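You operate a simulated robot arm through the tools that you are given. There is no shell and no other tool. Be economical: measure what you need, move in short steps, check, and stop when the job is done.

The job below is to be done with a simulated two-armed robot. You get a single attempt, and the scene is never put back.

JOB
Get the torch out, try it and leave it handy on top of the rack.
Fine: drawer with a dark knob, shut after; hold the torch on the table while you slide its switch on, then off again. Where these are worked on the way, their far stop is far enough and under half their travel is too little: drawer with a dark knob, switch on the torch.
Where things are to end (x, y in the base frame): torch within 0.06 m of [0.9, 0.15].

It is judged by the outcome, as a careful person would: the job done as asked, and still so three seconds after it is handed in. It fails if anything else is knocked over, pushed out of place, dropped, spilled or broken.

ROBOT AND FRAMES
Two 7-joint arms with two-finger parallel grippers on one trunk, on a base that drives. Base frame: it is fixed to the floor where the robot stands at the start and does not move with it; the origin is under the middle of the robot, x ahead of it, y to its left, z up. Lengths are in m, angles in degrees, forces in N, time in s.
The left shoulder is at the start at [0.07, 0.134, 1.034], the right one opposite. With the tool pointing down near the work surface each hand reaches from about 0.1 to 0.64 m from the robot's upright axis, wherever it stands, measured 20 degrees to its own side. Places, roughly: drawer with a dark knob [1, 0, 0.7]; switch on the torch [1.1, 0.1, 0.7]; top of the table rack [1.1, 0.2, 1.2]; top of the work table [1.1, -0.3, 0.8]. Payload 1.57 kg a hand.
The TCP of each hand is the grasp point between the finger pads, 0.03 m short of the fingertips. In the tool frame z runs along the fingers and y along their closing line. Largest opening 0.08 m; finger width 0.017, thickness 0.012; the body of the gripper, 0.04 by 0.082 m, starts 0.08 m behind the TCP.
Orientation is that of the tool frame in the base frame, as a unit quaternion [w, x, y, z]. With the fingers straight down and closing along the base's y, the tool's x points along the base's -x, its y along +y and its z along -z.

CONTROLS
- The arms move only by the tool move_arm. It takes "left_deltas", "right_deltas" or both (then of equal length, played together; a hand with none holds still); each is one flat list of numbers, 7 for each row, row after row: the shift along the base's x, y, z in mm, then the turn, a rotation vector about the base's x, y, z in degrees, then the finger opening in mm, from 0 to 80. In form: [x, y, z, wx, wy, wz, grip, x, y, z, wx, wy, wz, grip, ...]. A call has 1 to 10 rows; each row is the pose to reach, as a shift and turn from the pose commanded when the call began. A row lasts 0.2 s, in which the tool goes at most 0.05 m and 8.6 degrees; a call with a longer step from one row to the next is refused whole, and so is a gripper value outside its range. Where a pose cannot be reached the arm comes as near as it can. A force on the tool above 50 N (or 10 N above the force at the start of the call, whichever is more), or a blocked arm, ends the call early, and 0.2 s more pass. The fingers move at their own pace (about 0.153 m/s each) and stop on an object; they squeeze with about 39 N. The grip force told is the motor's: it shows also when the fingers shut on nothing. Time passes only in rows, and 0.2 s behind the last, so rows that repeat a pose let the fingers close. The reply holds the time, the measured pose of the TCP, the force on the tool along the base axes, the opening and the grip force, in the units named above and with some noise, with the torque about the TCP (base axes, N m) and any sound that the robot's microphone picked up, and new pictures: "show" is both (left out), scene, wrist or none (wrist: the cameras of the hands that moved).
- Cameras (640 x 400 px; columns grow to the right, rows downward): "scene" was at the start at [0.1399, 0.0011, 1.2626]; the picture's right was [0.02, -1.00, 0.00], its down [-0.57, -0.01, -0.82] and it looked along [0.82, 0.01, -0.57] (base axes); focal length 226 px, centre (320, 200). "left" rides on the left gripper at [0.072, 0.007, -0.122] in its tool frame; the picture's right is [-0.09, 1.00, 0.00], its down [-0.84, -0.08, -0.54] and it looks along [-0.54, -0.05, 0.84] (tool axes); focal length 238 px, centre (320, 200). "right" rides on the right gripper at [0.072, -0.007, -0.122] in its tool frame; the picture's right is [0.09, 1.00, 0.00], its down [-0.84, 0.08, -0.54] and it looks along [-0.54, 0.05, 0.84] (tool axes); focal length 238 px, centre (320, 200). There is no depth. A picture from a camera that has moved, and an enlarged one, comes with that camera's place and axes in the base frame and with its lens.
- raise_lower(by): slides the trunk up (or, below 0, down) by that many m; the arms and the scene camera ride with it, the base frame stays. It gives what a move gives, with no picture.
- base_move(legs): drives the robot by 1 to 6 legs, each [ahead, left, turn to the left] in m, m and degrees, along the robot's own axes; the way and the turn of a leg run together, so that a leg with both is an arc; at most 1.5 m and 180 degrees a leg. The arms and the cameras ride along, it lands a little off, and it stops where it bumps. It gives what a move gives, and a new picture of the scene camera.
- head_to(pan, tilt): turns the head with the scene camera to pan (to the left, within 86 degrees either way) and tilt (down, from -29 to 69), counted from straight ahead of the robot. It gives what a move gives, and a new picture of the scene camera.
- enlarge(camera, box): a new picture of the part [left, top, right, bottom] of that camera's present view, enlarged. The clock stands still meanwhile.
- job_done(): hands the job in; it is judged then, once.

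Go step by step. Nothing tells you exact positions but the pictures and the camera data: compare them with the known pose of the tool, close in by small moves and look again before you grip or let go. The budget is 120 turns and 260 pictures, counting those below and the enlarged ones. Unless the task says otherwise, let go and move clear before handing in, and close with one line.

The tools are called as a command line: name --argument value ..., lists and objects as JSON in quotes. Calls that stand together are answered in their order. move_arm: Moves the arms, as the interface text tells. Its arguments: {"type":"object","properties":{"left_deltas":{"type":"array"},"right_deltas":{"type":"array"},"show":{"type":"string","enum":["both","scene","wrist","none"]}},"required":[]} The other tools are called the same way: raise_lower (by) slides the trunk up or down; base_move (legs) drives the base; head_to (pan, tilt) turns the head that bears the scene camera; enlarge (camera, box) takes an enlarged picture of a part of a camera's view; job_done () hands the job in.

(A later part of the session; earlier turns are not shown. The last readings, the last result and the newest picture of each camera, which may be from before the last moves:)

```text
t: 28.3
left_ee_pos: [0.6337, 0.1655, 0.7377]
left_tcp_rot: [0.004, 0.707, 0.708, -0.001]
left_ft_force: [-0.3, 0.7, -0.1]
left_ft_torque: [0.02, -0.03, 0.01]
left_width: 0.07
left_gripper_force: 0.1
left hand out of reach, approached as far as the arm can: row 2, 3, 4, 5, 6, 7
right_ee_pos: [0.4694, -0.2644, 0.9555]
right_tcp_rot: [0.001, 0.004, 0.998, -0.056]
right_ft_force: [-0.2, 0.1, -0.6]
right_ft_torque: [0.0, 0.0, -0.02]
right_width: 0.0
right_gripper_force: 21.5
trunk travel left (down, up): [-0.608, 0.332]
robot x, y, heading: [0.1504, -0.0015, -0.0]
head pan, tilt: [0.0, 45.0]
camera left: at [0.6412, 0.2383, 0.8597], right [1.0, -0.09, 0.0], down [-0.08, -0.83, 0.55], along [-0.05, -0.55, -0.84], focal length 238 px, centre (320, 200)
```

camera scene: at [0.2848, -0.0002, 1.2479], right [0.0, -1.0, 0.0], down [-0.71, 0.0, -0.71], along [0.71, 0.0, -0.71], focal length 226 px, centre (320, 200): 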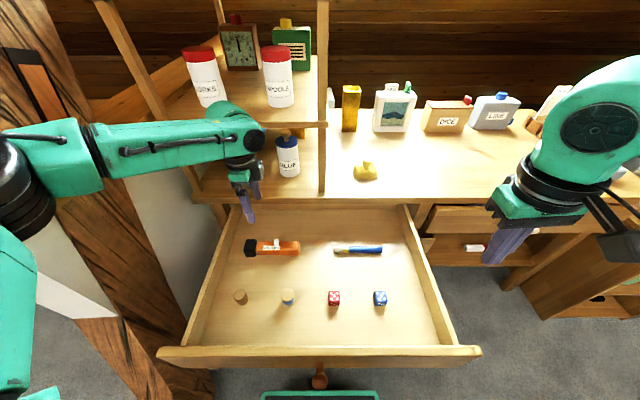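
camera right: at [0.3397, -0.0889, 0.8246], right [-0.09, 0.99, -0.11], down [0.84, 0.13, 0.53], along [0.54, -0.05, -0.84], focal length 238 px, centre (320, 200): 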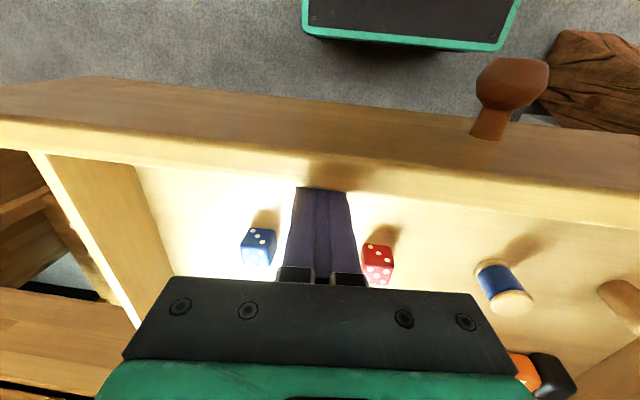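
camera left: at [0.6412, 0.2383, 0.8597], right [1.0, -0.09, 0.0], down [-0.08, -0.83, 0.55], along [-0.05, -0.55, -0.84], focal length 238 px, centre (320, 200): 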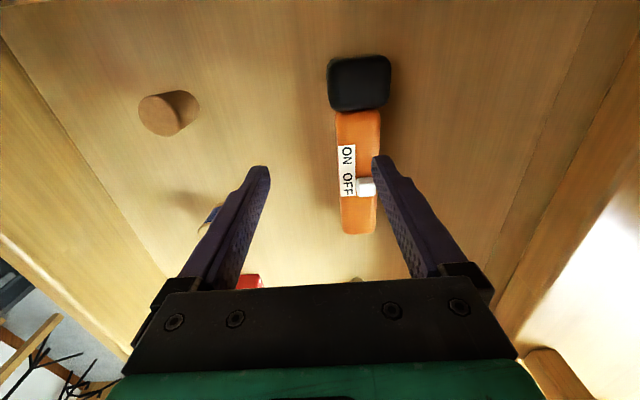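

The arm is near a joint limit with this heading. I'll lift a bit and turn the hand the other way round (+180°), which grips the same.

move_arm --left_deltas '[0, 0, 30, 0, 0, 8, 70, 0, 0, 60, 0, 0, 16, 70, 0, 0, 90, 0, 0, 24, 70, 0, 0, 110, 0, 0, 32, 70, 0, 0, 110, 0, 0, 40, 70, 0, 0, 110, 0, 0, 48, 70, 0, 0, 110, 0, 0, 56, 70, 0, 0, 110, 0, 0, 64, 70, 0, 0, 110, 0, 0, 72, 70, 0, 0, 110, 0, 0, 80, 70]' --show "none"

move_arm --left_deltas '[0, 0, 0, 0, 0, 8, 70, 0, 0, 0, 0, 0, 16, 70, 0, 0, 0, 0, 0, 24, 70, 0, 0, 0, 0, 0, 32, 70, 0, 0, 0, 0, 0, 40, 70, 0, 0, 0, 0, 0, 48, 70, 0, 0, 0, 0, 0, 56, 70, 0, 0, 0, 0, 0, 64, 70, 0, 0, 0, 0, 0, 72, 70, 0, 0, 0, 0, 0, 80, 70]' --show "none"

move_arm --left_deltas '[0, 0, 0, 0, 0, 8, 70, 0, 0, 0, 0, 0, 16, 70, 0, 0, 0, 0, 0, 20, 70]' --show "both"

```text
t: 30.5
left_ee_pos: [0.6316, 0.169, 0.8467]
left_tcp_rot: [0.003, 0.085, 0.996, 0.001]
left_ft_force: [-0.5, 0.1, 0.0]
left_ft_torque: [0.01, -0.01, -0.01]
left_width: 0.0704
left_gripper_force: 0.1
right_ee_pos: [0.4688, -0.2639, 0.9556]
right_tcp_rot: [0.0, 0.004, 0.998, -0.058]
right_ft_force: [-0.2, -0.4, 0.7]
right_ft_torque: [0.04, 0.02, -0.02]
right_width: 0.0
right_gripper_force: 21.2
trunk travel left (down, up): [-0.608, 0.332]
robot x, y, heading: [0.1502, 0.0016, -0.1]
head pan, tilt: [0.0, 45.0]
```

```text
t: 32.7
left_ee_pos: [0.6297, 0.1692, 0.8455]
left_tcp_rot: [0.002, -0.575, 0.818, 0.002]
left_ft_force: [0.5, -0.4, -0.6]
left_ft_torque: [0.01, 0.01, 0.0]
left_width: 0.0699
left_gripper_force: 0.0
right_ee_pos: [0.4683, -0.2639, 0.956]
right_tcp_rot: [0.0, 0.004, 0.998, -0.058]
right_ft_force: [0.3, -0.5, -0.4]
right_ft_torque: [0.0, 0.0, 0.0]
right_width: 0.0
right_gripper_force: 21.8
trunk travel left (down, up): [-0.608, 0.332]
robot x, y, heading: [0.1542, 0.0006, -0.2]
head pan, tilt: [0.0, 45.0]
```

```text
t: 33.5
left_ee_pos: [0.6308, 0.1678, 0.8465]
left_tcp_rot: [-0.001, 0.708, -0.706, -0.003]
left_ft_force: [0.4, -0.8, -0.8]
left_ft_torque: [0.01, -0.03, 0.03]
left_width: 0.07
left_gripper_force: 0.1
right_ee_pos: [0.4693, -0.2646, 0.956]
right_tcp_rot: [0.001, 0.003, 0.998, -0.058]
right_ft_force: [0.8, 0.0, 0.3]
right_ft_torque: [0.01, 0.03, -0.05]
right_width: 0.0
right_gripper_force: 21.4
trunk travel left (down, up): [-0.608, 0.332]
robot x, y, heading: [0.1529, -0.0007, 0.3]
head pan, tilt: [0.0, 45.0]
camera scene: at [0.2855, -0.0001, 1.2477], right [0.0, -1.0, 0.0], down [-0.71, 0.0, -0.71], along [0.71, 0.0, -0.71], focal length 226 px, centre (320, 200)
camera left: at [0.6243, 0.0959, 0.9673], right [-1.0, 0.09, 0.0], down [0.08, 0.83, 0.55], along [0.05, 0.54, -0.84], focal length 238 px, centre (320, 200)
```

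scene: 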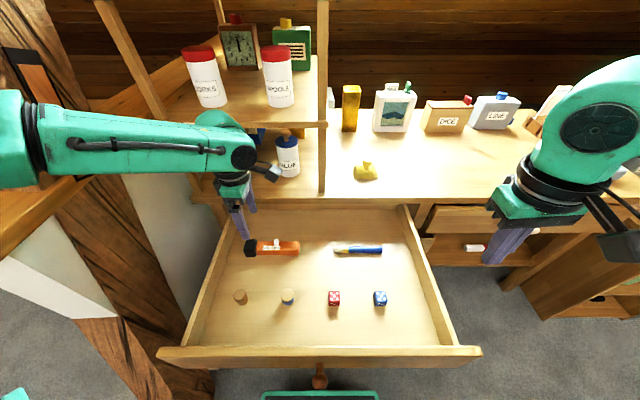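
left: 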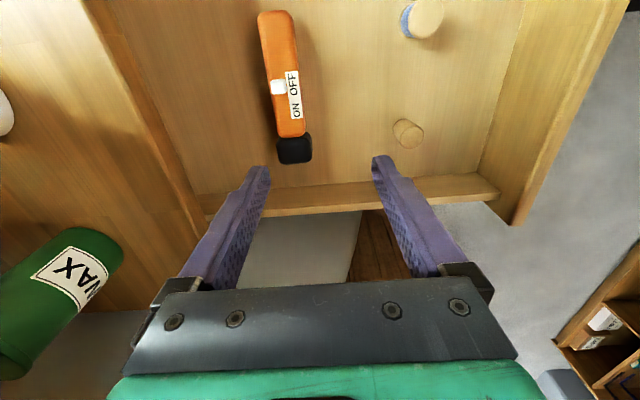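

This heading works without a reach warning. I'll move over the torch middle and down to z 0.70.

move_arm --left_deltas '[18, -14, 0, 0, 0, 0, 70, 38, -28, 0, 0, 0, 0, 70, 38, -28, -40, 0, 0, 0, 70, 38, -28, -80, 0, 0, 0, 70, 38, -28, -120, 0, 0, 0, 70, 38, -28, -146, 0, 0, 0, 70, 38, -28, -146, 0, 0, 0, 70]' --show "both"

```text
t: 35.1
left_ee_pos: [0.6302, 0.1688, 0.7321]
left_tcp_rot: [-0.002, 0.707, -0.707, -0.002]
left_ft_force: [0.1, -0.1, -0.3]
left_ft_torque: [0.02, -0.02, 0.02]
left_width: 0.0701
left_gripper_force: 0.0
left hand out of reach, approached as far as the arm can: row 2, 3, 4, 5, 6, 7
right_ee_pos: [0.4687, -0.2653, 0.9565]
right_tcp_rot: [0.0, 0.003, 0.998, -0.057]
right_ft_force: [-0.5, -0.3, 0.2]
right_ft_torque: [-0.02, -0.02, -0.04]
right_width: 0.0
right_gripper_force: 21.4
trunk travel left (down, up): [-0.608, 0.332]
robot x, y, heading: [0.1521, 0.0016, -0.0]
head pan, tilt: [0.0, 45.0]
camera scene: at [0.2855, -0.0002, 1.2477], right [0.0, -1.0, 0.0], down [-0.71, 0.0, -0.71], along [0.71, 0.0, -0.71], focal length 226 px, centre (320, 200)
camera left: at [0.6239, 0.0965, 0.8537], right [-1.0, 0.09, 0.0], down [0.08, 0.83, 0.55], along [0.05, 0.54, -0.84], focal length 238 px, centre (320, 200)
```

scene: 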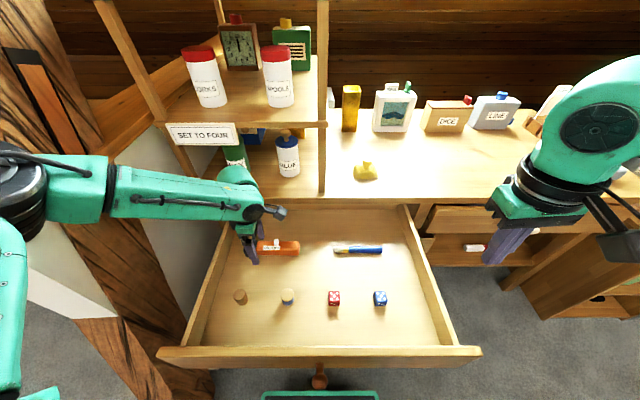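
left: 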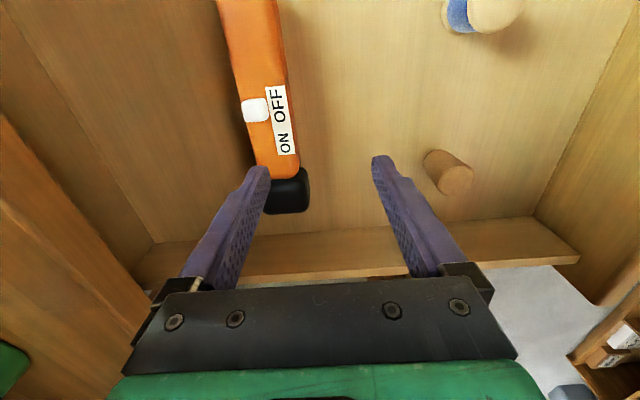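

The inward reach seems to be the limit. I'll lift, shift the robot 0.12 m to the right so the torch lies on the left arm's own side, then try again.

move_arm --left_deltas '[0, 0, 40, 0, 0, 0, 70, 0, 0, 80, 0, 0, 0, 70]' --show "none"

base_move --legs '[[0, -0.12, 0]]'

move_arm --left_deltas '[0, 10, 0, 0, 0, 0, 70]' --show "wrist"

```text
t: 35.7
left_ee_pos: [0.6324, 0.1721, 0.8143]
left_tcp_rot: [-0.001, 0.707, -0.707, -0.002]
left_ft_force: [0.0, -0.5, 0.3]
left_ft_torque: [-0.01, -0.01, -0.01]
left_width: 0.07
left_gripper_force: 0.0
right_ee_pos: [0.469, -0.2639, 0.9565]
right_tcp_rot: [0.001, 0.004, 0.998, -0.057]
right_ft_force: [0.0, 0.7, 0.0]
right_ft_torque: [-0.01, 0.03, 0.01]
right_width: 0.0
right_gripper_force: 21.6
trunk travel left (down, up): [-0.608, 0.332]
robot x, y, heading: [0.1524, 0.0012, 0.2]
head pan, tilt: [0.0, 45.0]
```

```text
t: 36.9
left_ee_pos: [0.6336, 0.0517, 0.8123]
left_tcp_rot: [-0.001, 0.707, -0.707, -0.003]
left_ft_force: [0.6, -0.3, -1.0]
left_ft_torque: [0.01, 0.0, 0.01]
left_width: 0.0701
left_gripper_force: 0.1
right_ee_pos: [0.4691, -0.3843, 0.9562]
right_tcp_rot: [0.001, 0.005, 0.998, -0.058]
right_ft_force: [0.6, -0.3, 0.1]
right_ft_torque: [0.03, -0.01, 0.02]
right_width: 0.0
right_gripper_force: 21.1
trunk travel left (down, up): [-0.608, 0.332]
robot x, y, heading: [0.1531, -0.1163, -0.2]
head pan, tilt: [0.0, 45.0]
camera scene: at [0.2854, -0.119, 1.2477], right [0.0, -1.0, 0.0], down [-0.71, 0.0, -0.71], along [0.71, 0.0, -0.71], focal length 226 px, centre (320, 200)
```

scene: 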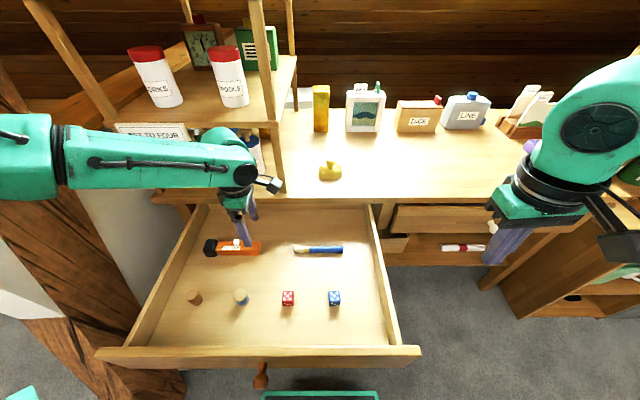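

```text
t: 37.3
left_ee_pos: [0.6317, 0.0633, 0.8138]
left_tcp_rot: [0.0, 0.707, -0.707, -0.003]
left_ft_force: [0.1, 0.2, 0.7]
left_ft_torque: [-0.01, 0.04, 0.01]
left_width: 0.0698
left_gripper_force: 0.0
right_ee_pos: [0.468, -0.3836, 0.9564]
right_tcp_rot: [0.002, 0.005, 0.998, -0.056]
right_ft_force: [-0.8, 0.3, -0.8]
right_ft_torque: [0.0, 0.01, 0.02]
right_width: 0.0
right_gripper_force: 21.0
trunk travel left (down, up): [-0.608, 0.332]
robot x, y, heading: [0.1541, -0.1183, 0.1]
head pan, tilt: [0.0, 45.0]
camera left: at [0.6256, -0.0089, 0.9347], right [-1.0, 0.09, 0.0], down [0.08, 0.83, 0.55], along [0.05, 0.54, -0.84], focal length 238 px, centre (320, 200)
```

left: 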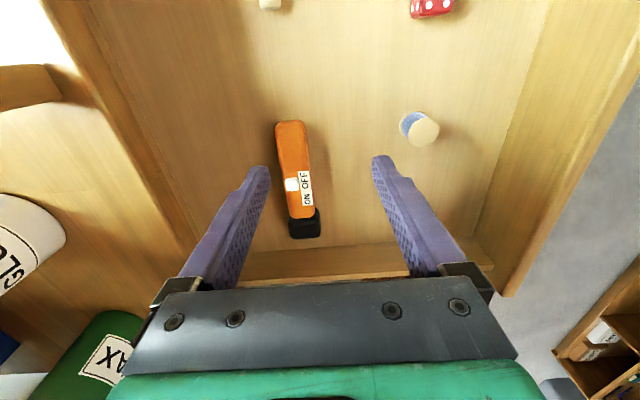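

Now I'll move over the torch middle at height, then descend.

move_arm --left_deltas '[12, 25, 0, 0, 0, 0, 70, 24, 50, 0, 0, 0, 0, 70, 37, 77, 0, 0, 0, 0, 70, 37, 77, -30, 0, 0, 0, 70, 37, 77, -60, 0, 0, 0, 70, 37, 77, -90, 0, 0, 0, 70, 37, 77, -112, 0, 0, 0, 70, 37, 77, -112, 0, 0, 0, 70]' --show "both"

```text
t: 39.1
left_ee_pos: [0.6605, 0.1438, 0.7104]
left_tcp_rot: [0.001, -0.706, 0.708, 0.002]
left_ft_force: [-0.2, 0.2, 0.6]
left_ft_torque: [0.0, -0.02, -0.01]
left_width: 0.07
left_gripper_force: 0.0
left hand out of reach, approached as far as the arm can: row 6, 7, 8
right_ee_pos: [0.4669, -0.3843, 0.9553]
right_tcp_rot: [0.001, 0.004, 0.998, -0.057]
right_ft_force: [0.5, 0.5, 0.6]
right_ft_torque: [-0.03, 0.0, 0.0]
right_width: 0.0
right_gripper_force: 21.2
trunk travel left (down, up): [-0.608, 0.332]
robot x, y, heading: [0.1551, -0.118, -0.1]
head pan, tilt: [0.0, 45.0]
camera scene: at [0.2856, -0.1195, 1.2477], right [0.0, -1.0, 0.0], down [-0.71, 0.0, -0.71], along [0.71, 0.0, -0.71], focal length 226 px, centre (320, 200)
camera left: at [0.6534, 0.0709, 0.831], right [-1.0, 0.09, 0.0], down [0.08, 0.83, 0.55], along [0.05, 0.54, -0.84], focal length 238 px, centre (320, 200)
```

scene: 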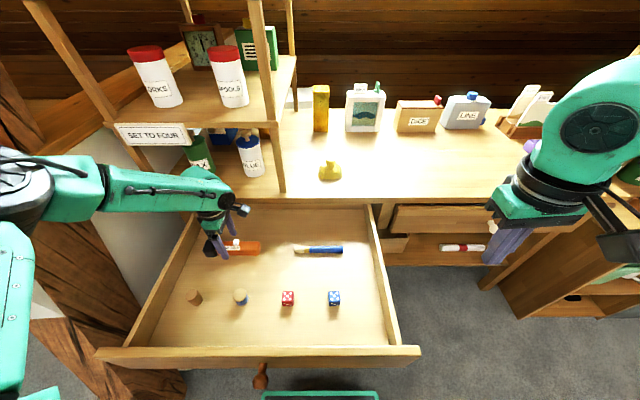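
left: 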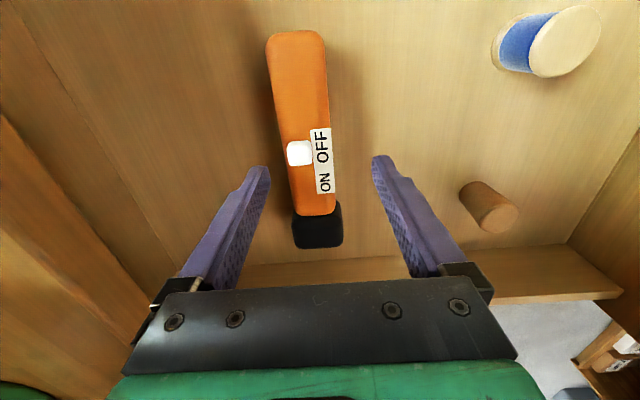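

Good alignment, about 7 mm off in x. I'll lift a bit, correct, and then lower with the trunk, which keeps the arm within reach.

move_arm --left_deltas '[4, -1, 30, 0, 0, 0, 60, 7, -3, 60, 0, 0, 0, 60, 7, -3, 60, 0, 0, 0, 60]' --show "none"

raise_lower --by -0.07

enlarge --camera "left" --box '[0, 0, 640, 400]'

```text
t: 39.9
left_ee_pos: [0.6667, 0.1409, 0.7703]
left_tcp_rot: [-0.001, 0.708, -0.706, -0.003]
left_ft_force: [-1.4, -0.4, 0.2]
left_ft_torque: [0.01, -0.01, 0.0]
left_width: 0.0603
left_gripper_force: 0.1
right_ee_pos: [0.468, -0.3842, 0.9561]
right_tcp_rot: [0.001, 0.005, 0.998, -0.057]
right_ft_force: [-0.4, 0.6, 0.2]
right_ft_torque: [-0.04, 0.0, -0.02]
right_width: 0.0001
right_gripper_force: 21.4
trunk travel left (down, up): [-0.608, 0.332]
robot x, y, heading: [0.1493, -0.1227, 0.1]
head pan, tilt: [0.0, 45.0]
```

```text
t: 41.0
left_ee_pos: [0.6674, 0.1403, 0.7007]
left_tcp_rot: [-0.001, 0.707, -0.707, -0.002]
left_ft_force: [0.2, -0.9, 0.1]
left_ft_torque: [0.01, 0.0, 0.0]
left_width: 0.0599
left_gripper_force: 0.1
right_ee_pos: [0.4684, -0.3829, 0.8864]
right_tcp_rot: [0.001, 0.004, 0.998, -0.057]
right_ft_force: [0.2, -0.7, -0.5]
right_ft_torque: [0.02, 0.03, 0.02]
right_width: 0.0
right_gripper_force: 21.5
trunk travel left (down, up): [-0.538, 0.402]
robot x, y, heading: [0.1521, -0.116, -0.3]
head pan, tilt: [0.0, 45.0]
```

```text
1.00 times, centred on (320, 200) of left
camera zoom: at [0.6599, 0.0679, 0.8217], right [-1.0, 0.09, 0.0], down [0.08, 0.83, 0.55], along [0.05, 0.54, -0.84], focal length 238 px, centre (320, 200)
```

zoom: 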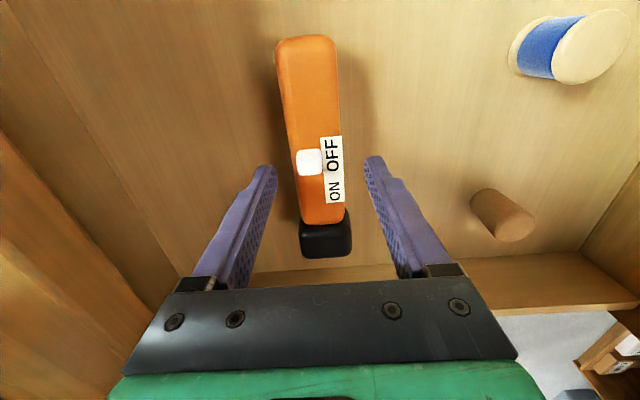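

Well centred now. I'll lower 3 cm and grip.

raise_lower --by -0.03

move_arm --left_deltas '[0, 0, 0, 0, 0, 0, 40, 0, 0, 0, 0, 0, 0, 15, 0, 0, 0, 0, 0, 0, 15, 0, 0, 0, 0, 0, 0, 15]' --show "wrist"

```text
t: 41.8
left_ee_pos: [0.6659, 0.1406, 0.6706]
left_tcp_rot: [0.001, -0.707, 0.707, 0.003]
left_ft_force: [-0.6, -0.1, -0.2]
left_ft_torque: [-0.01, 0.02, 0.01]
left_width: 0.0596
left_gripper_force: 0.0
right_ee_pos: [0.4681, -0.3845, 0.8573]
right_tcp_rot: [0.001, 0.005, 0.998, -0.058]
right_ft_force: [0.7, 0.8, 0.9]
right_ft_torque: [0.01, -0.01, -0.02]
right_width: 0.0
right_gripper_force: 21.1
trunk travel left (down, up): [-0.508, 0.432]
robot x, y, heading: [0.1528, -0.1202, -0.3]
head pan, tilt: [0.0, 45.0]
```

```text
t: 42.8
left_ee_pos: [0.6666, 0.1412, 0.6701]
left_tcp_rot: [-0.001, 0.708, -0.707, -0.002]
left_ft_force: [0.4, 0.9, 0.2]
left_ft_torque: [-0.01, -0.01, -0.02]
left_width: 0.0353
left_gripper_force: 38.6
right_ee_pos: [0.4694, -0.3845, 0.8567]
right_tcp_rot: [0.001, 0.005, 0.998, -0.057]
right_ft_force: [0.4, -0.2, -0.2]
right_ft_torque: [0.05, -0.03, -0.06]
right_width: 0.0
right_gripper_force: 21.2
trunk travel left (down, up): [-0.508, 0.432]
robot x, y, heading: [0.153, -0.1151, -0.4]
head pan, tilt: [0.0, 45.0]
camera left: at [0.66, 0.0679, 0.7916], right [-1.0, 0.09, 0.0], down [0.08, 0.83, 0.55], along [0.05, 0.54, -0.84], focal length 238 px, centre (320, 200)
```

left: 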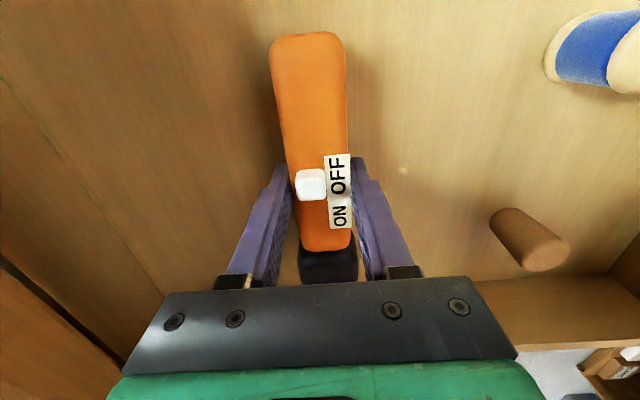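

The torch is gripped (35 mm). I'll lift it with the trunk and check.

raise_lower --by 0.05

raise_lower --by 0.15

enlarge --camera "left" --box '[0, 0, 640, 400]'

enlarge --camera "scene" --box '[0, 0, 640, 400]'

```text
t: 43.7
left_ee_pos: [0.6657, 0.1399, 0.721]
left_tcp_rot: [-0.001, 0.707, -0.707, -0.003]
left_ft_force: [-0.2, -0.8, -1.8]
left_ft_torque: [-0.04, 0.01, 0.02]
left_width: 0.0352
left_gripper_force: 39.2
right_ee_pos: [0.4674, -0.3843, 0.9069]
right_tcp_rot: [0.001, 0.004, 0.998, -0.058]
right_ft_force: [0.5, 0.3, 0.0]
right_ft_torque: [0.0, -0.02, -0.04]
right_width: 0.0001
right_gripper_force: 21.0
trunk travel left (down, up): [-0.558, 0.382]
robot x, y, heading: [0.1513, -0.1236, -0.2]
head pan, tilt: [0.0, 45.0]
```

```text
t: 45.4
left_ee_pos: [0.6663, 0.1408, 0.8703]
left_tcp_rot: [0.001, -0.706, 0.708, 0.002]
left_ft_force: [-0.2, 0.0, -2.1]
left_ft_torque: [-0.03, -0.02, -0.02]
left_width: 0.0354
left_gripper_force: 39.0
right_ee_pos: [0.4684, -0.3831, 1.0549]
right_tcp_rot: [0.001, 0.005, 0.998, -0.058]
right_ft_force: [0.0, -0.2, -0.4]
right_ft_torque: [0.03, 0.02, -0.02]
right_width: 0.0
right_gripper_force: 21.4
trunk travel left (down, up): [-0.708, 0.232]
robot x, y, heading: [0.1546, -0.1173, -0.1]
head pan, tilt: [0.0, 45.0]
```

```text
1.00 times, centred on (320, 200) of left
camera zoom: at [0.6604, 0.0681, 0.9913], right [-1.0, 0.09, 0.0], down [0.08, 0.83, 0.55], along [0.05, 0.54, -0.84], focal length 238 px, centre (320, 200)
```

zoom: 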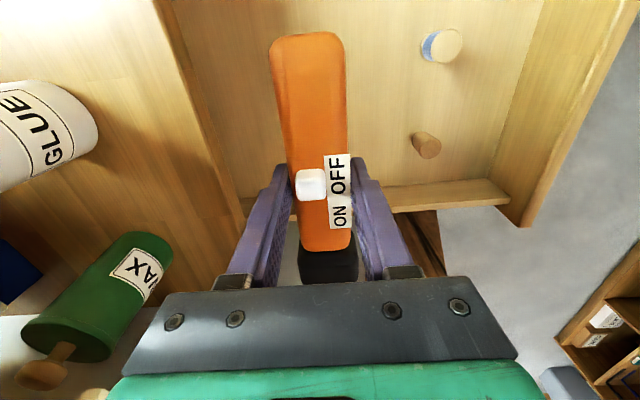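

```text
1.00 times, centred on (320, 200) of scene
camera zoom: at [0.2859, -0.1193, 1.3477], right [0.0, -1.0, 0.0], down [-0.71, 0.0, -0.71], along [0.71, 0.0, -0.71], focal length 226 px, centre (320, 200)
```

zoom: 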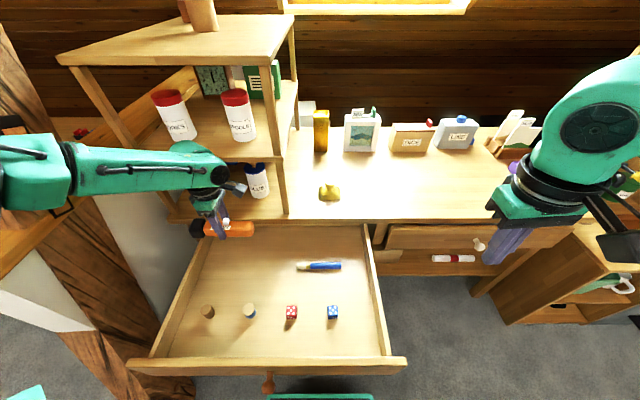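

The torch hangs level in the left hand. Next I bring the closed right hand down in front of the drawer panel (about x 0.35, y −0.18) to push it shut.

move_arm --right_deltas '[-25, 30, -10, 0, 0, 0, 0, -50, 60, -20, 0, 0, 0, 0, -75, 95, -30, 0, 0, 0, 0, -100, 130, -45, 0, 0, 0, 0, -115, 165, -65, 0, 0, 0, 0, -115, 190, -100, 0, 0, 0, 0, -115, 200, -140, 0, 0, 0, 0, -115, 200, -180, 0, 0, 0, 0, -115, 200, -220, 0, 0, 0, 0, -115, 200, -250, 0, 0, 0, 0]' --show "both"

```text
t: 46.5
left_ee_pos: [0.6653, 0.1416, 0.8699]
left_tcp_rot: [0.001, 0.708, -0.707, -0.003]
left_ft_force: [0.5, 1.5, -1.8]
left_ft_torque: [0.0, 0.0, 0.03]
left_width: 0.0351
left_gripper_force: 38.9
right_ee_pos: [0.3726, -0.2457, 1.0088]
right_tcp_rot: [-0.002, 0.005, 0.998, -0.063]
right_ft_force: [0.8, -0.2, -0.6]
right_ft_torque: [0.03, 0.03, -0.01]
right_width: 0.0001
right_gripper_force: 21.3
trunk travel left (down, up): [-0.708, 0.232]
robot x, y, heading: [0.1515, -0.1192, -0.1]
head pan, tilt: [0.0, 45.0]
stopped in row 5 (right hand): the force on the tool passed its limit (the readings are from after the stop); the commanded pose is now the measured one
camera scene: at [0.2864, -0.1178, 1.3476], right [0.0, -1.0, 0.0], down [-0.71, 0.0, -0.71], along [0.71, 0.0, -0.71], focal length 226 px, centre (320, 200)
camera right: at [0.3024, -0.2365, 1.1308], right [-0.08, 0.99, -0.12], down [0.84, 0.14, 0.52], along [0.53, -0.06, -0.84], focal length 238 px, centre (320, 200)
```

scene: 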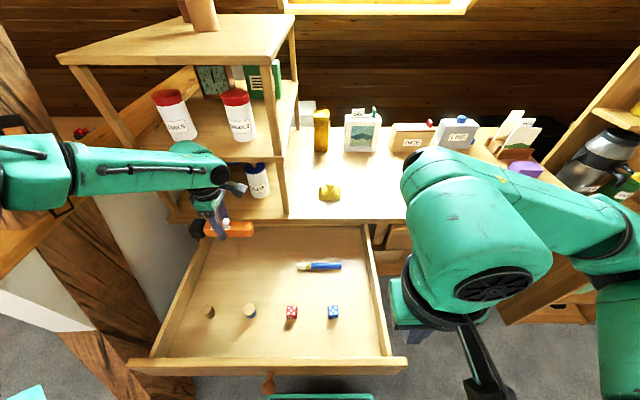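
right: 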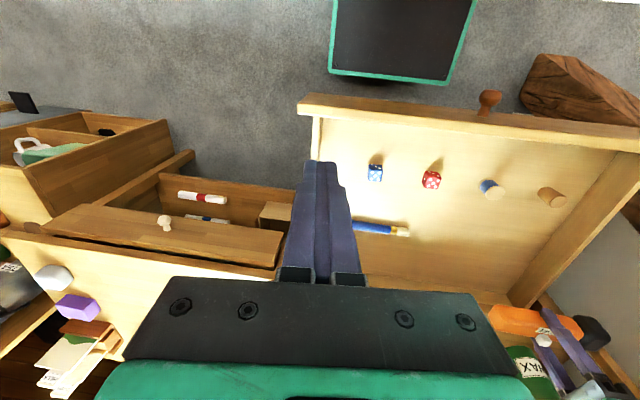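

The right hand got too close to the robot's own body. I'll drive back 0.16 m, so there is room to come down in front of the drawer.

base_move --legs '[[-0.16, 0, 0]]'

move_arm --right_deltas '[25, 15, -20, 0, 0, 0, 0, 50, 30, -40, 0, 0, 0, 0, 75, 45, -70, 0, 0, 0, 0, 100, 60, -105, 0, 0, 0, 0, 115, 65, -145, 0, 0, 0, 0, 115, 65, -190, 0, 0, 0, 0, 115, 65, -235, 0, 0, 0, 0, 115, 65, -260, 0, 0, 0, 0]' --show "both"

```text
t: 48.0
left_ee_pos: [0.5064, 0.143, 0.8696]
left_tcp_rot: [-0.001, 0.709, -0.705, -0.003]
left_ft_force: [1.1, 0.9, -1.3]
left_ft_torque: [-0.04, 0.0, 0.03]
left_width: 0.0355
left_gripper_force: 39.1
right_ee_pos: [0.2153, -0.2451, 1.0067]
right_tcp_rot: [-0.004, 0.003, 0.998, -0.061]
right_ft_force: [0.1, 0.2, 0.0]
right_ft_torque: [0.02, 0.04, 0.02]
right_width: 0.0
right_gripper_force: 21.7
trunk travel left (down, up): [-0.708, 0.232]
robot x, y, heading: [-0.0091, -0.1219, 0.0]
head pan, tilt: [0.0, 45.0]
camera scene: at [0.1281, -0.1188, 1.3475], right [0.0, -1.0, 0.0], down [-0.71, 0.0, -0.71], along [0.71, 0.0, -0.71], focal length 226 px, centre (320, 200)
```

scene: 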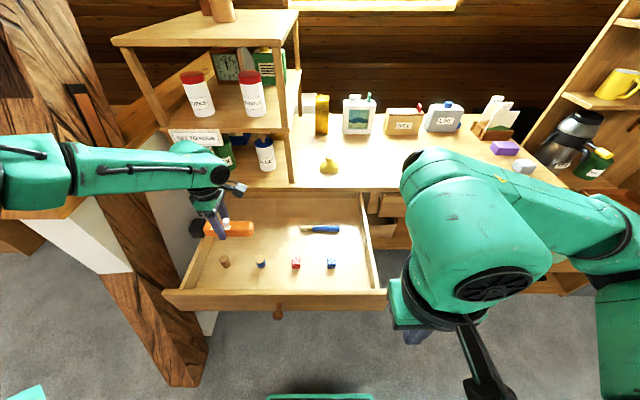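

```text
t: 49.8
left_ee_pos: [0.5066, 0.1428, 0.8701]
left_tcp_rot: [-0.001, 0.708, -0.706, -0.003]
left_ft_force: [0.2, 0.6, -1.5]
left_ft_torque: [0.02, -0.04, 0.01]
left_width: 0.0353
left_gripper_force: 39.1
right_ee_pos: [0.3273, -0.1765, 0.7474]
right_tcp_rot: [-0.004, 0.002, 0.998, -0.061]
right_ft_force: [-0.2, -0.5, -0.2]
right_ft_torque: [-0.02, 0.02, 0.0]
right_width: 0.0001
right_gripper_force: 21.6
trunk travel left (down, up): [-0.708, 0.232]
robot x, y, heading: [-0.007, -0.121, 0.3]
head pan, tilt: [0.0, 45.0]
camera scene: at [0.1266, -0.1187, 1.3477], right [0.0, -1.0, 0.0], down [-0.71, 0.0, -0.71], along [0.71, 0.0, -0.71], focal length 226 px, centre (320, 200)
camera right: at [0.2558, -0.1689, 0.87], right [-0.09, 0.99, -0.12], down [0.84, 0.14, 0.52], along [0.54, -0.05, -0.84], focal length 238 px, centre (320, 200)
```

scene: 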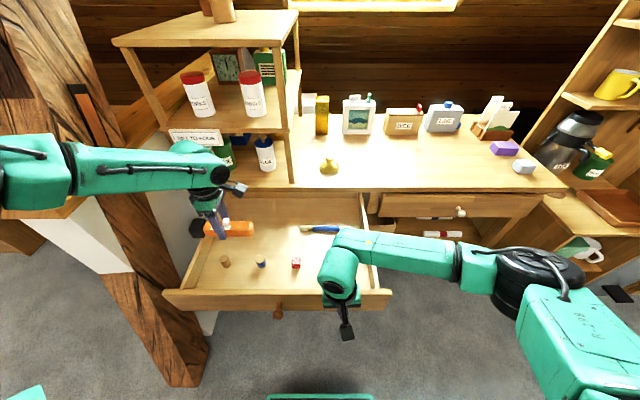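
right: 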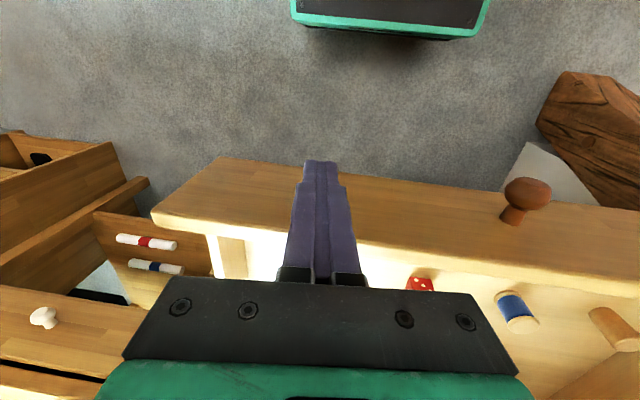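

The fingers are in front of the panel. I'll lower to panel height and push steadily.

move_arm --right_deltas '[0, 0, -20, 0, 0, 0, 0, 0, 0, -38, 0, 0, 0, 0, 35, 10, -38, 0, 0, 0, 0, 70, 20, -38, 0, 0, 0, 0, 105, 30, -38, 0, 0, 0, 0, 140, 40, -38, 0, 0, 0, 0, 175, 40, -38, 0, 0, 0, 0, 210, 40, -38, 0, 0, 0, 0, 240, 40, -38, 0, 0, 0, 0, 265, 40, -38, 0, 0, 0, 0]' --show "both"

```text
t: 52.0
left_ee_pos: [0.5067, 0.1425, 0.8702]
left_tcp_rot: [-0.001, 0.709, -0.706, -0.003]
left_ft_force: [0.6, 0.0, -1.5]
left_ft_torque: [-0.03, 0.02, 0.01]
left_width: 0.0353
left_gripper_force: 38.6
right_ee_pos: [0.5137, -0.1395, 0.7114]
right_tcp_rot: [-0.002, 0.001, 0.998, -0.061]
right_ft_force: [-0.4, -0.4, 0.3]
right_ft_torque: [0.01, 0.0, 0.01]
right_width: 0.0
right_gripper_force: 21.8
right hand out of reach, approached as far as the arm can: row 8, 9, 10
trunk travel left (down, up): [-0.708, 0.232]
robot x, y, heading: [-0.0052, -0.1167, 0.2]
head pan, tilt: [0.0, 45.0]
camera scene: at [0.1265, -0.1177, 1.3477], right [0.0, -1.0, 0.0], down [-0.71, 0.0, -0.71], along [0.71, 0.0, -0.71], focal length 226 px, centre (320, 200)
camera right: at [0.4426, -0.1317, 0.8349], right [-0.09, 0.99, -0.12], down [0.84, 0.14, 0.52], along [0.54, -0.06, -0.84], focal length 238 px, centre (320, 200)
```

scene: 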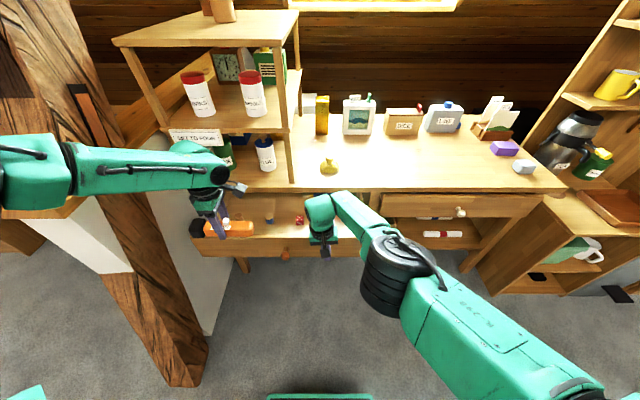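
right: 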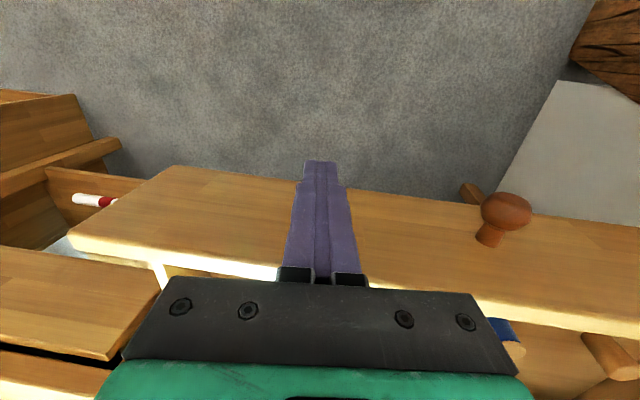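

The drawer is closing, and the arm's reach ends here. I'll draw the left hand (with torch) back 12 cm to stay clear of the rack, then drive ahead to push the drawer home.

move_arm --left_deltas '[-30, 0, 0, 0, 0, 0, 15, -60, 0, 0, 0, 0, 0, 15, -90, 0, 0, 0, 0, 0, 15, -120, 0, 0, 0, 0, 0, 15]' --show "none"

base_move --legs '[[0.2, 0, 0]]'

```text
t: 53.0
left_ee_pos: [0.3848, 0.1421, 0.8697]
left_tcp_rot: [0.0, 0.709, -0.705, -0.001]
left_ft_force: [-0.3, 0.1, -1.7]
left_ft_torque: [-0.02, -0.01, 0.04]
left_width: 0.0354
left_gripper_force: 38.6
right_ee_pos: [0.5126, -0.1409, 0.7133]
right_tcp_rot: [-0.002, 0.002, 0.998, -0.061]
right_ft_force: [1.1, -0.3, 0.7]
right_ft_torque: [0.0, -0.02, -0.06]
right_width: 0.0
right_gripper_force: 21.3
trunk travel left (down, up): [-0.708, 0.232]
robot x, y, heading: [-0.0075, -0.1213, 0.2]
head pan, tilt: [0.0, 45.0]
```

```text
t: 54.5
left_ee_pos: [0.5812, 0.1429, 0.8691]
left_tcp_rot: [-0.001, 0.708, -0.706, -0.002]
left_ft_force: [0.3, 0.3, -2.1]
left_ft_torque: [0.02, -0.01, -0.02]
left_width: 0.0354
left_gripper_force: 38.9
right_ee_pos: [0.7096, -0.1394, 0.7118]
right_tcp_rot: [-0.001, 0.002, 0.998, -0.06]
right_ft_force: [0.7, -0.3, -0.2]
right_ft_torque: [0.03, 0.01, 0.01]
right_width: 0.0
right_gripper_force: 21.6
trunk travel left (down, up): [-0.708, 0.232]
robot x, y, heading: [0.1888, -0.1164, 0.1]
head pan, tilt: [0.0, 45.0]
camera scene: at [0.3221, -0.1185, 1.3478], right [0.0, -1.0, 0.0], down [-0.71, 0.0, -0.71], along [0.71, 0.0, -0.71], focal length 226 px, centre (320, 200)
```

scene: 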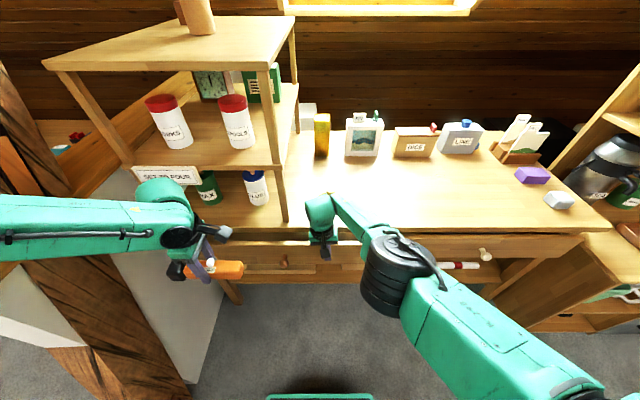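

About 4 cm remain. I'll drive on gently.

base_move --legs '[[0.035, 0, 0]]'

enlarge --camera "right" --box '[0, 0, 640, 400]'

```text
t: 55.4
left_ee_pos: [0.6169, 0.1422, 0.8726]
left_tcp_rot: [-0.001, 0.708, -0.706, -0.002]
left_ft_force: [-0.1, 0.3, -1.5]
left_ft_torque: [-0.02, -0.04, -0.02]
left_width: 0.0352
left_gripper_force: 39.0
right_ee_pos: [0.744, -0.139, 0.7131]
right_tcp_rot: [0.0, 0.003, 0.998, -0.06]
right_ft_force: [-0.5, 1.1, 0.4]
right_ft_torque: [-0.01, 0.0, -0.01]
right_width: 0.0
right_gripper_force: 21.1
trunk travel left (down, up): [-0.708, 0.232]
robot x, y, heading: [0.2243, -0.1167, 0.1]
head pan, tilt: [0.0, 45.0]
camera scene: at [0.3565, -0.1184, 1.3479], right [0.0, -1.0, 0.0], down [-0.71, 0.0, -0.71], along [0.71, 0.0, -0.71], focal length 226 px, centre (320, 200)
```

scene: 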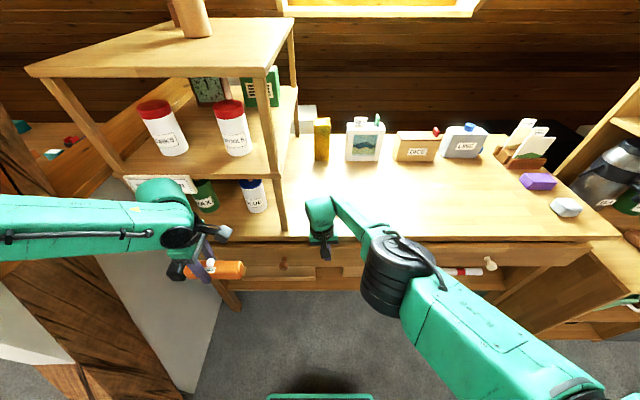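

```text
1.00 times, centred on (320, 200) of right
camera zoom: at [0.6736, -0.1326, 0.8356], right [-0.09, 0.99, -0.12], down [0.84, 0.14, 0.53], along [0.54, -0.06, -0.84], focal length 238 px, centre (320, 200)
```

zoom: 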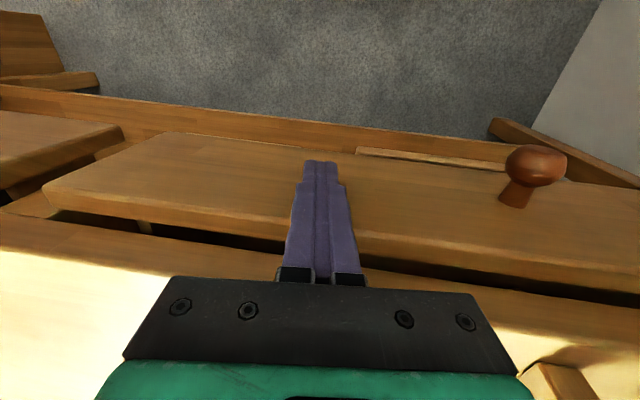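

Still a gap behind the panel; I'll go on a bit further.

base_move --legs '[[0.02, 0, 0]]'

move_arm --right_deltas '[10, 0, 0, 0, 0, 0, 0]' --show "wrist"

```text
t: 56.3
left_ee_pos: [0.6307, 0.142, 0.8708]
left_tcp_rot: [-0.002, 0.708, -0.706, -0.003]
left_ft_force: [0.4, 0.2, -0.8]
left_ft_torque: [-0.03, 0.05, 0.01]
left_width: 0.0354
left_gripper_force: 39.0
right_ee_pos: [0.75, -0.1404, 0.7097]
right_tcp_rot: [-0.018, 0.001, 0.998, -0.062]
right_ft_force: [-16.7, -1.6, 7.8]
right_ft_torque: [0.09, -0.39, 0.17]
right_width: 0.0002
right_gripper_force: 21.2
trunk travel left (down, up): [-0.708, 0.232]
robot x, y, heading: [0.2436, -0.1177, 0.1]
head pan, tilt: [0.0, 45.0]
stopped in leg 1: the force on the tool passed its limit (the readings are from after the stop); the commanded pose is now the measured one
camera scene: at [0.3709, -0.1191, 1.3482], right [0.0, -1.0, 0.0], down [-0.7, 0.0, -0.71], along [0.71, 0.0, -0.7], focal length 226 px, centre (320, 200)
```

scene: 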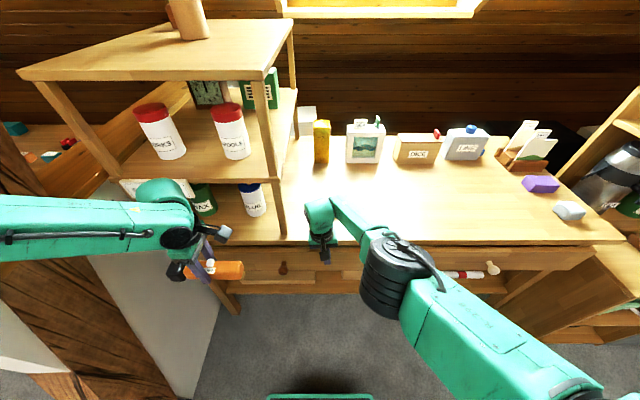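

```text
t: 56.7
left_ee_pos: [0.6305, 0.1424, 0.8696]
left_tcp_rot: [-0.002, 0.708, -0.706, -0.002]
left_ft_force: [-0.1, 0.5, -2.0]
left_ft_torque: [-0.02, 0.0, 0.0]
left_width: 0.0353
left_gripper_force: 38.6
right_ee_pos: [0.7496, -0.1402, 0.7093]
right_tcp_rot: [-0.018, 0.001, 0.998, -0.063]
right_ft_force: [-24.9, 1.1, -5.7]
right_ft_torque: [-0.07, -0.39, 0.31]
right_width: 0.0001
right_gripper_force: 21.2
right hand out of reach, approached as far as the arm can: row 1
trunk travel left (down, up): [-0.708, 0.232]
robot x, y, heading: [0.2417, -0.1199, 0.2]
head pan, tilt: [0.0, 45.0]
camera right: at [0.6824, -0.1315, 0.834], right [-0.09, 0.99, -0.12], down [0.86, 0.14, 0.5], along [0.51, -0.06, -0.86], focal length 238 px, centre (320, 200)
```

right: 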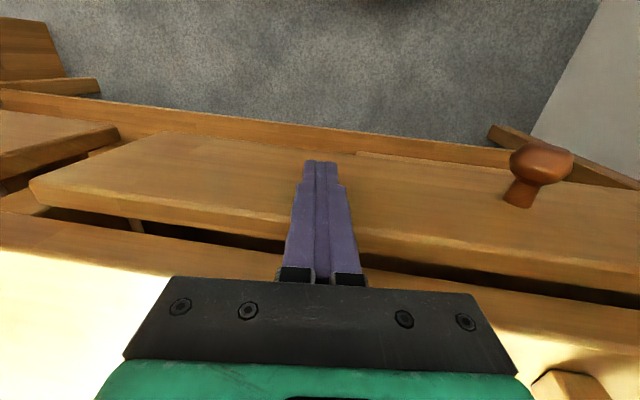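

The drawer has met its stop with 25 N and the knob is back at x ≈ 0.73: shut. I'll back the right hand off and raise it.

move_arm --right_deltas '[-30, 0, 0, 0, 0, 0, 0, -60, 0, 0, 0, 0, 0, 0, -90, 0, 20, 0, 0, 0, 0, -110, -15, 60, 0, 0, 0, 0, -120, -40, 100, 0, 0, 0, 0, -120, -65, 140, 0, 0, 0, 0, -120, -90, 180, 0, 0, 0, 0, -120, -115, 220, 0, 0, 0, 0, -120, -140, 250, 0, 0, 0, 0, -120, -160, 270, 0, 0, 0, 0]' --show "scene"

```text
t: 58.9
left_ee_pos: [0.6342, 0.1425, 0.8684]
left_tcp_rot: [-0.001, 0.709, -0.706, -0.004]
left_ft_force: [-0.3, 0.1, -1.9]
left_ft_torque: [-0.04, 0.03, -0.01]
left_width: 0.0353
left_gripper_force: 39.0
right_ee_pos: [0.6328, -0.2992, 0.9793]
right_tcp_rot: [-0.016, 0.001, 0.998, -0.062]
right_ft_force: [0.4, -0.8, -0.5]
right_ft_torque: [0.01, 0.02, 0.01]
right_width: 0.0
right_gripper_force: 21.5
trunk travel left (down, up): [-0.708, 0.232]
robot x, y, heading: [0.2447, -0.1189, 0.0]
head pan, tilt: [0.0, 45.0]
camera scene: at [0.3748, -0.1191, 1.3477], right [0.0, -1.0, 0.0], down [-0.71, 0.0, -0.71], along [0.71, 0.0, -0.71], focal length 226 px, centre (320, 200)
```

scene: 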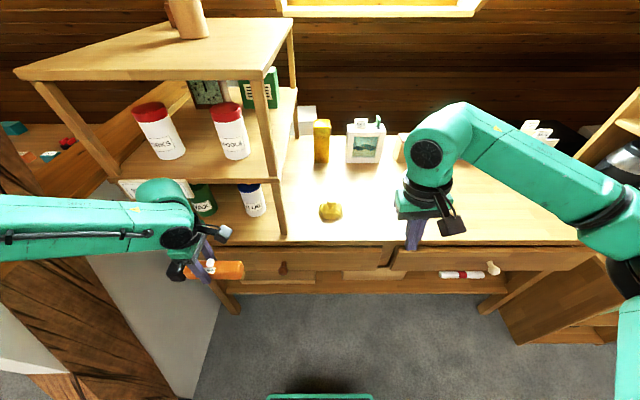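

Now I drive right 0.30 m and then ahead 0.17 m, bringing the torch above the free table top.

base_move --legs '[[0, -0.3, 0], [0.17, 0, 0]]'

enlarge --camera "left" --box '[0, 0, 640, 400]'

```text
t: 62.0
left_ee_pos: [0.801, -0.1574, 0.8699]
left_tcp_rot: [-0.001, 0.708, -0.706, -0.003]
left_ft_force: [-0.1, -0.9, -1.9]
left_ft_torque: [-0.02, 0.01, 0.0]
left_width: 0.0352
left_gripper_force: 38.8
right_ee_pos: [0.8019, -0.5981, 0.9796]
right_tcp_rot: [-0.017, 0.001, 0.998, -0.063]
right_ft_force: [-0.5, 0.5, 0.2]
right_ft_torque: [0.0, 0.01, 0.02]
right_width: 0.0
right_gripper_force: 21.1
trunk travel left (down, up): [-0.708, 0.232]
robot x, y, heading: [0.4117, -0.4187, -0.2]
head pan, tilt: [0.0, 45.0]
camera scene: at [0.5421, -0.4191, 1.3479], right [0.0, -1.0, 0.0], down [-0.71, 0.0, -0.71], along [0.71, 0.0, -0.71], focal length 226 px, centre (320, 200)
```

scene: 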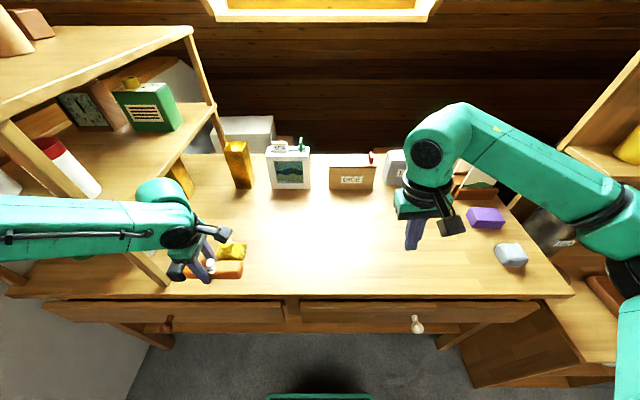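

```text
1.00 times, centred on (320, 200) of left
camera zoom: at [0.7951, -0.2302, 0.9908], right [-1.0, 0.09, 0.0], down [0.07, 0.83, 0.55], along [0.04, 0.54, -0.84], focal length 238 px, centre (320, 200)
```

zoom: 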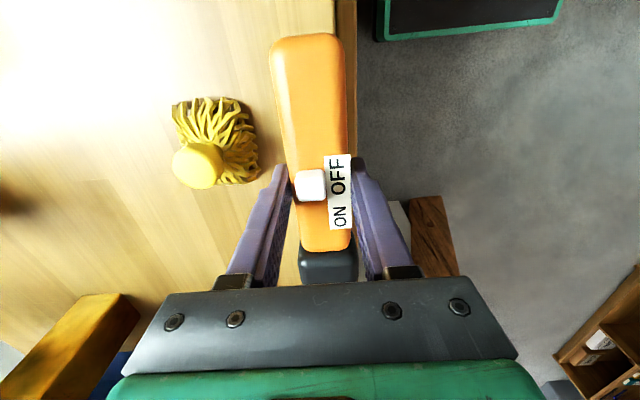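

The torch is over the table's front edge beside the yellow thing. I'll move it 18 cm further right and 4 cm in, well clear, then lower.

move_arm --left_deltas '[5, -35, 0, 0, 0, 0, 15, 10, -70, 0, 0, 0, 0, 15, 20, -105, 0, 0, 0, 0, 15, 30, -140, 0, 0, 0, 0, 15, 40, -180, 0, 0, 0, 0, 15, 40, -180, 0, 0, 0, 0, 15]' --show "both"

```text
t: 63.4
left_ee_pos: [0.8364, -0.3279, 0.8746]
left_tcp_rot: [0.0, 0.708, -0.706, -0.002]
left_ft_force: [0.2, 0.6, -2.0]
left_ft_torque: [0.0, -0.01, 0.01]
left_width: 0.0351
left_gripper_force: 38.6
left hand out of reach, approached as far as the arm can: row 5, 6
right_ee_pos: [0.8024, -0.5989, 0.9793]
right_tcp_rot: [-0.017, 0.0, 0.998, -0.063]
right_ft_force: [-0.5, 0.3, -0.1]
right_ft_torque: [0.0, 0.0, 0.02]
right_width: 0.0001
right_gripper_force: 21.2
trunk travel left (down, up): [-0.708, 0.232]
robot x, y, heading: [0.4119, -0.4171, 0.1]
head pan, tilt: [0.0, 45.0]
camera scene: at [0.5431, -0.4192, 1.3478], right [0.0, -1.0, 0.0], down [-0.71, 0.0, -0.71], along [0.71, 0.0, -0.71], focal length 226 px, centre (320, 200)
camera left: at [0.8298, -0.4006, 0.9953], right [-1.0, 0.09, 0.0], down [0.07, 0.84, 0.54], along [0.05, 0.54, -0.84], focal length 238 px, centre (320, 200)
```

scene: 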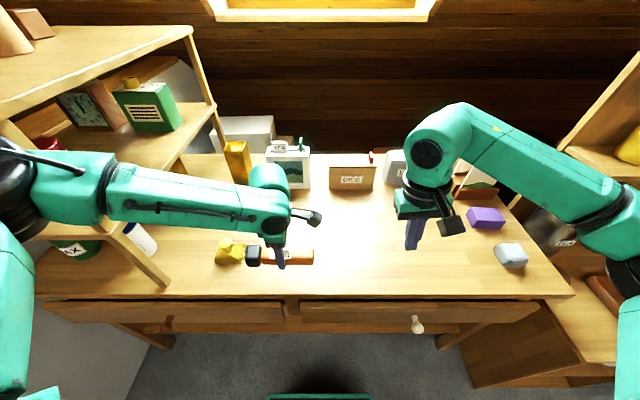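
left: 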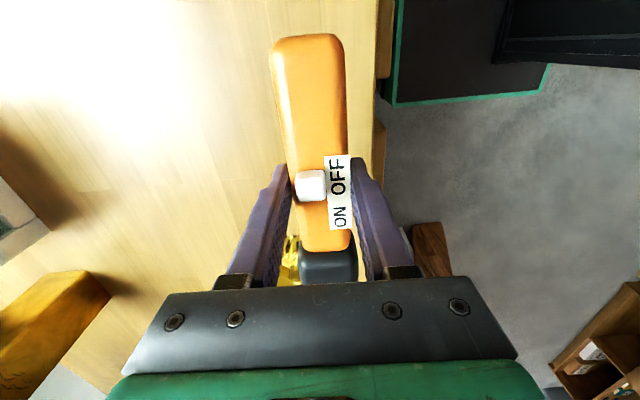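

Clear all round. I'll lower with the trunk, the last bit in small steps watching force.

raise_lower --by -0.065

raise_lower --by -0.01

enlarge --camera "scene" --box '[200, 180, 360, 300]'

```text
t: 64.4
left_ee_pos: [0.8364, -0.3275, 0.809]
left_tcp_rot: [-0.001, 0.709, -0.705, -0.002]
left_ft_force: [-0.1, 0.1, -1.6]
left_ft_torque: [0.0, -0.02, 0.02]
left_width: 0.0354
left_gripper_force: 39.1
right_ee_pos: [0.8022, -0.5983, 0.9146]
right_tcp_rot: [-0.017, 0.001, 0.998, -0.063]
right_ft_force: [-1.1, -0.1, -0.2]
right_ft_torque: [-0.03, 0.01, -0.02]
right_width: 0.0001
right_gripper_force: 21.3
trunk travel left (down, up): [-0.643, 0.297]
robot x, y, heading: [0.4132, -0.4158, 0.3]
head pan, tilt: [0.0, 45.0]
```

```text
t: 65.0
left_ee_pos: [0.8348, -0.3272, 0.7988]
left_tcp_rot: [0.0, 0.709, -0.706, -0.003]
left_ft_force: [0.4, -1.0, -1.7]
left_ft_torque: [-0.05, -0.05, 0.0]
left_width: 0.0353
left_gripper_force: 39.6
right_ee_pos: [0.8014, -0.5991, 0.9033]
right_tcp_rot: [-0.017, 0.0, 0.998, -0.063]
right_ft_force: [0.6, 0.4, -0.7]
right_ft_torque: [-0.03, 0.0, 0.01]
right_width: 0.0001
right_gripper_force: 21.2
trunk travel left (down, up): [-0.633, 0.307]
robot x, y, heading: [0.4102, -0.4145, 0.1]
head pan, tilt: [0.0, 45.0]
```

```text
3.33 times, centred on (280, 240) of scene
camera zoom: at [0.5436, -0.4194, 1.2727], right [0.0, -1.0, 0.0], down [-0.71, 0.0, -0.71], along [0.71, 0.0, -0.71], focal length 754 px, centre (453, 67)
```

zoom: 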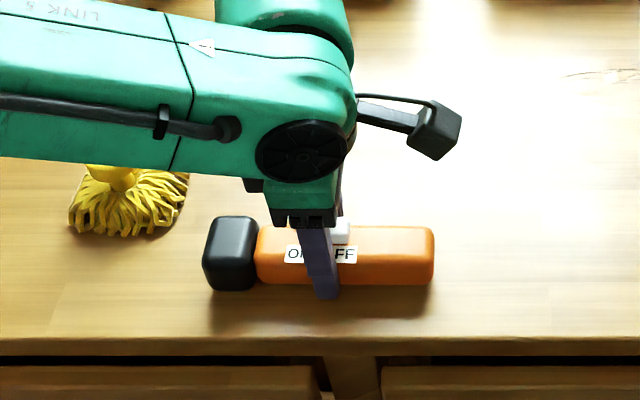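

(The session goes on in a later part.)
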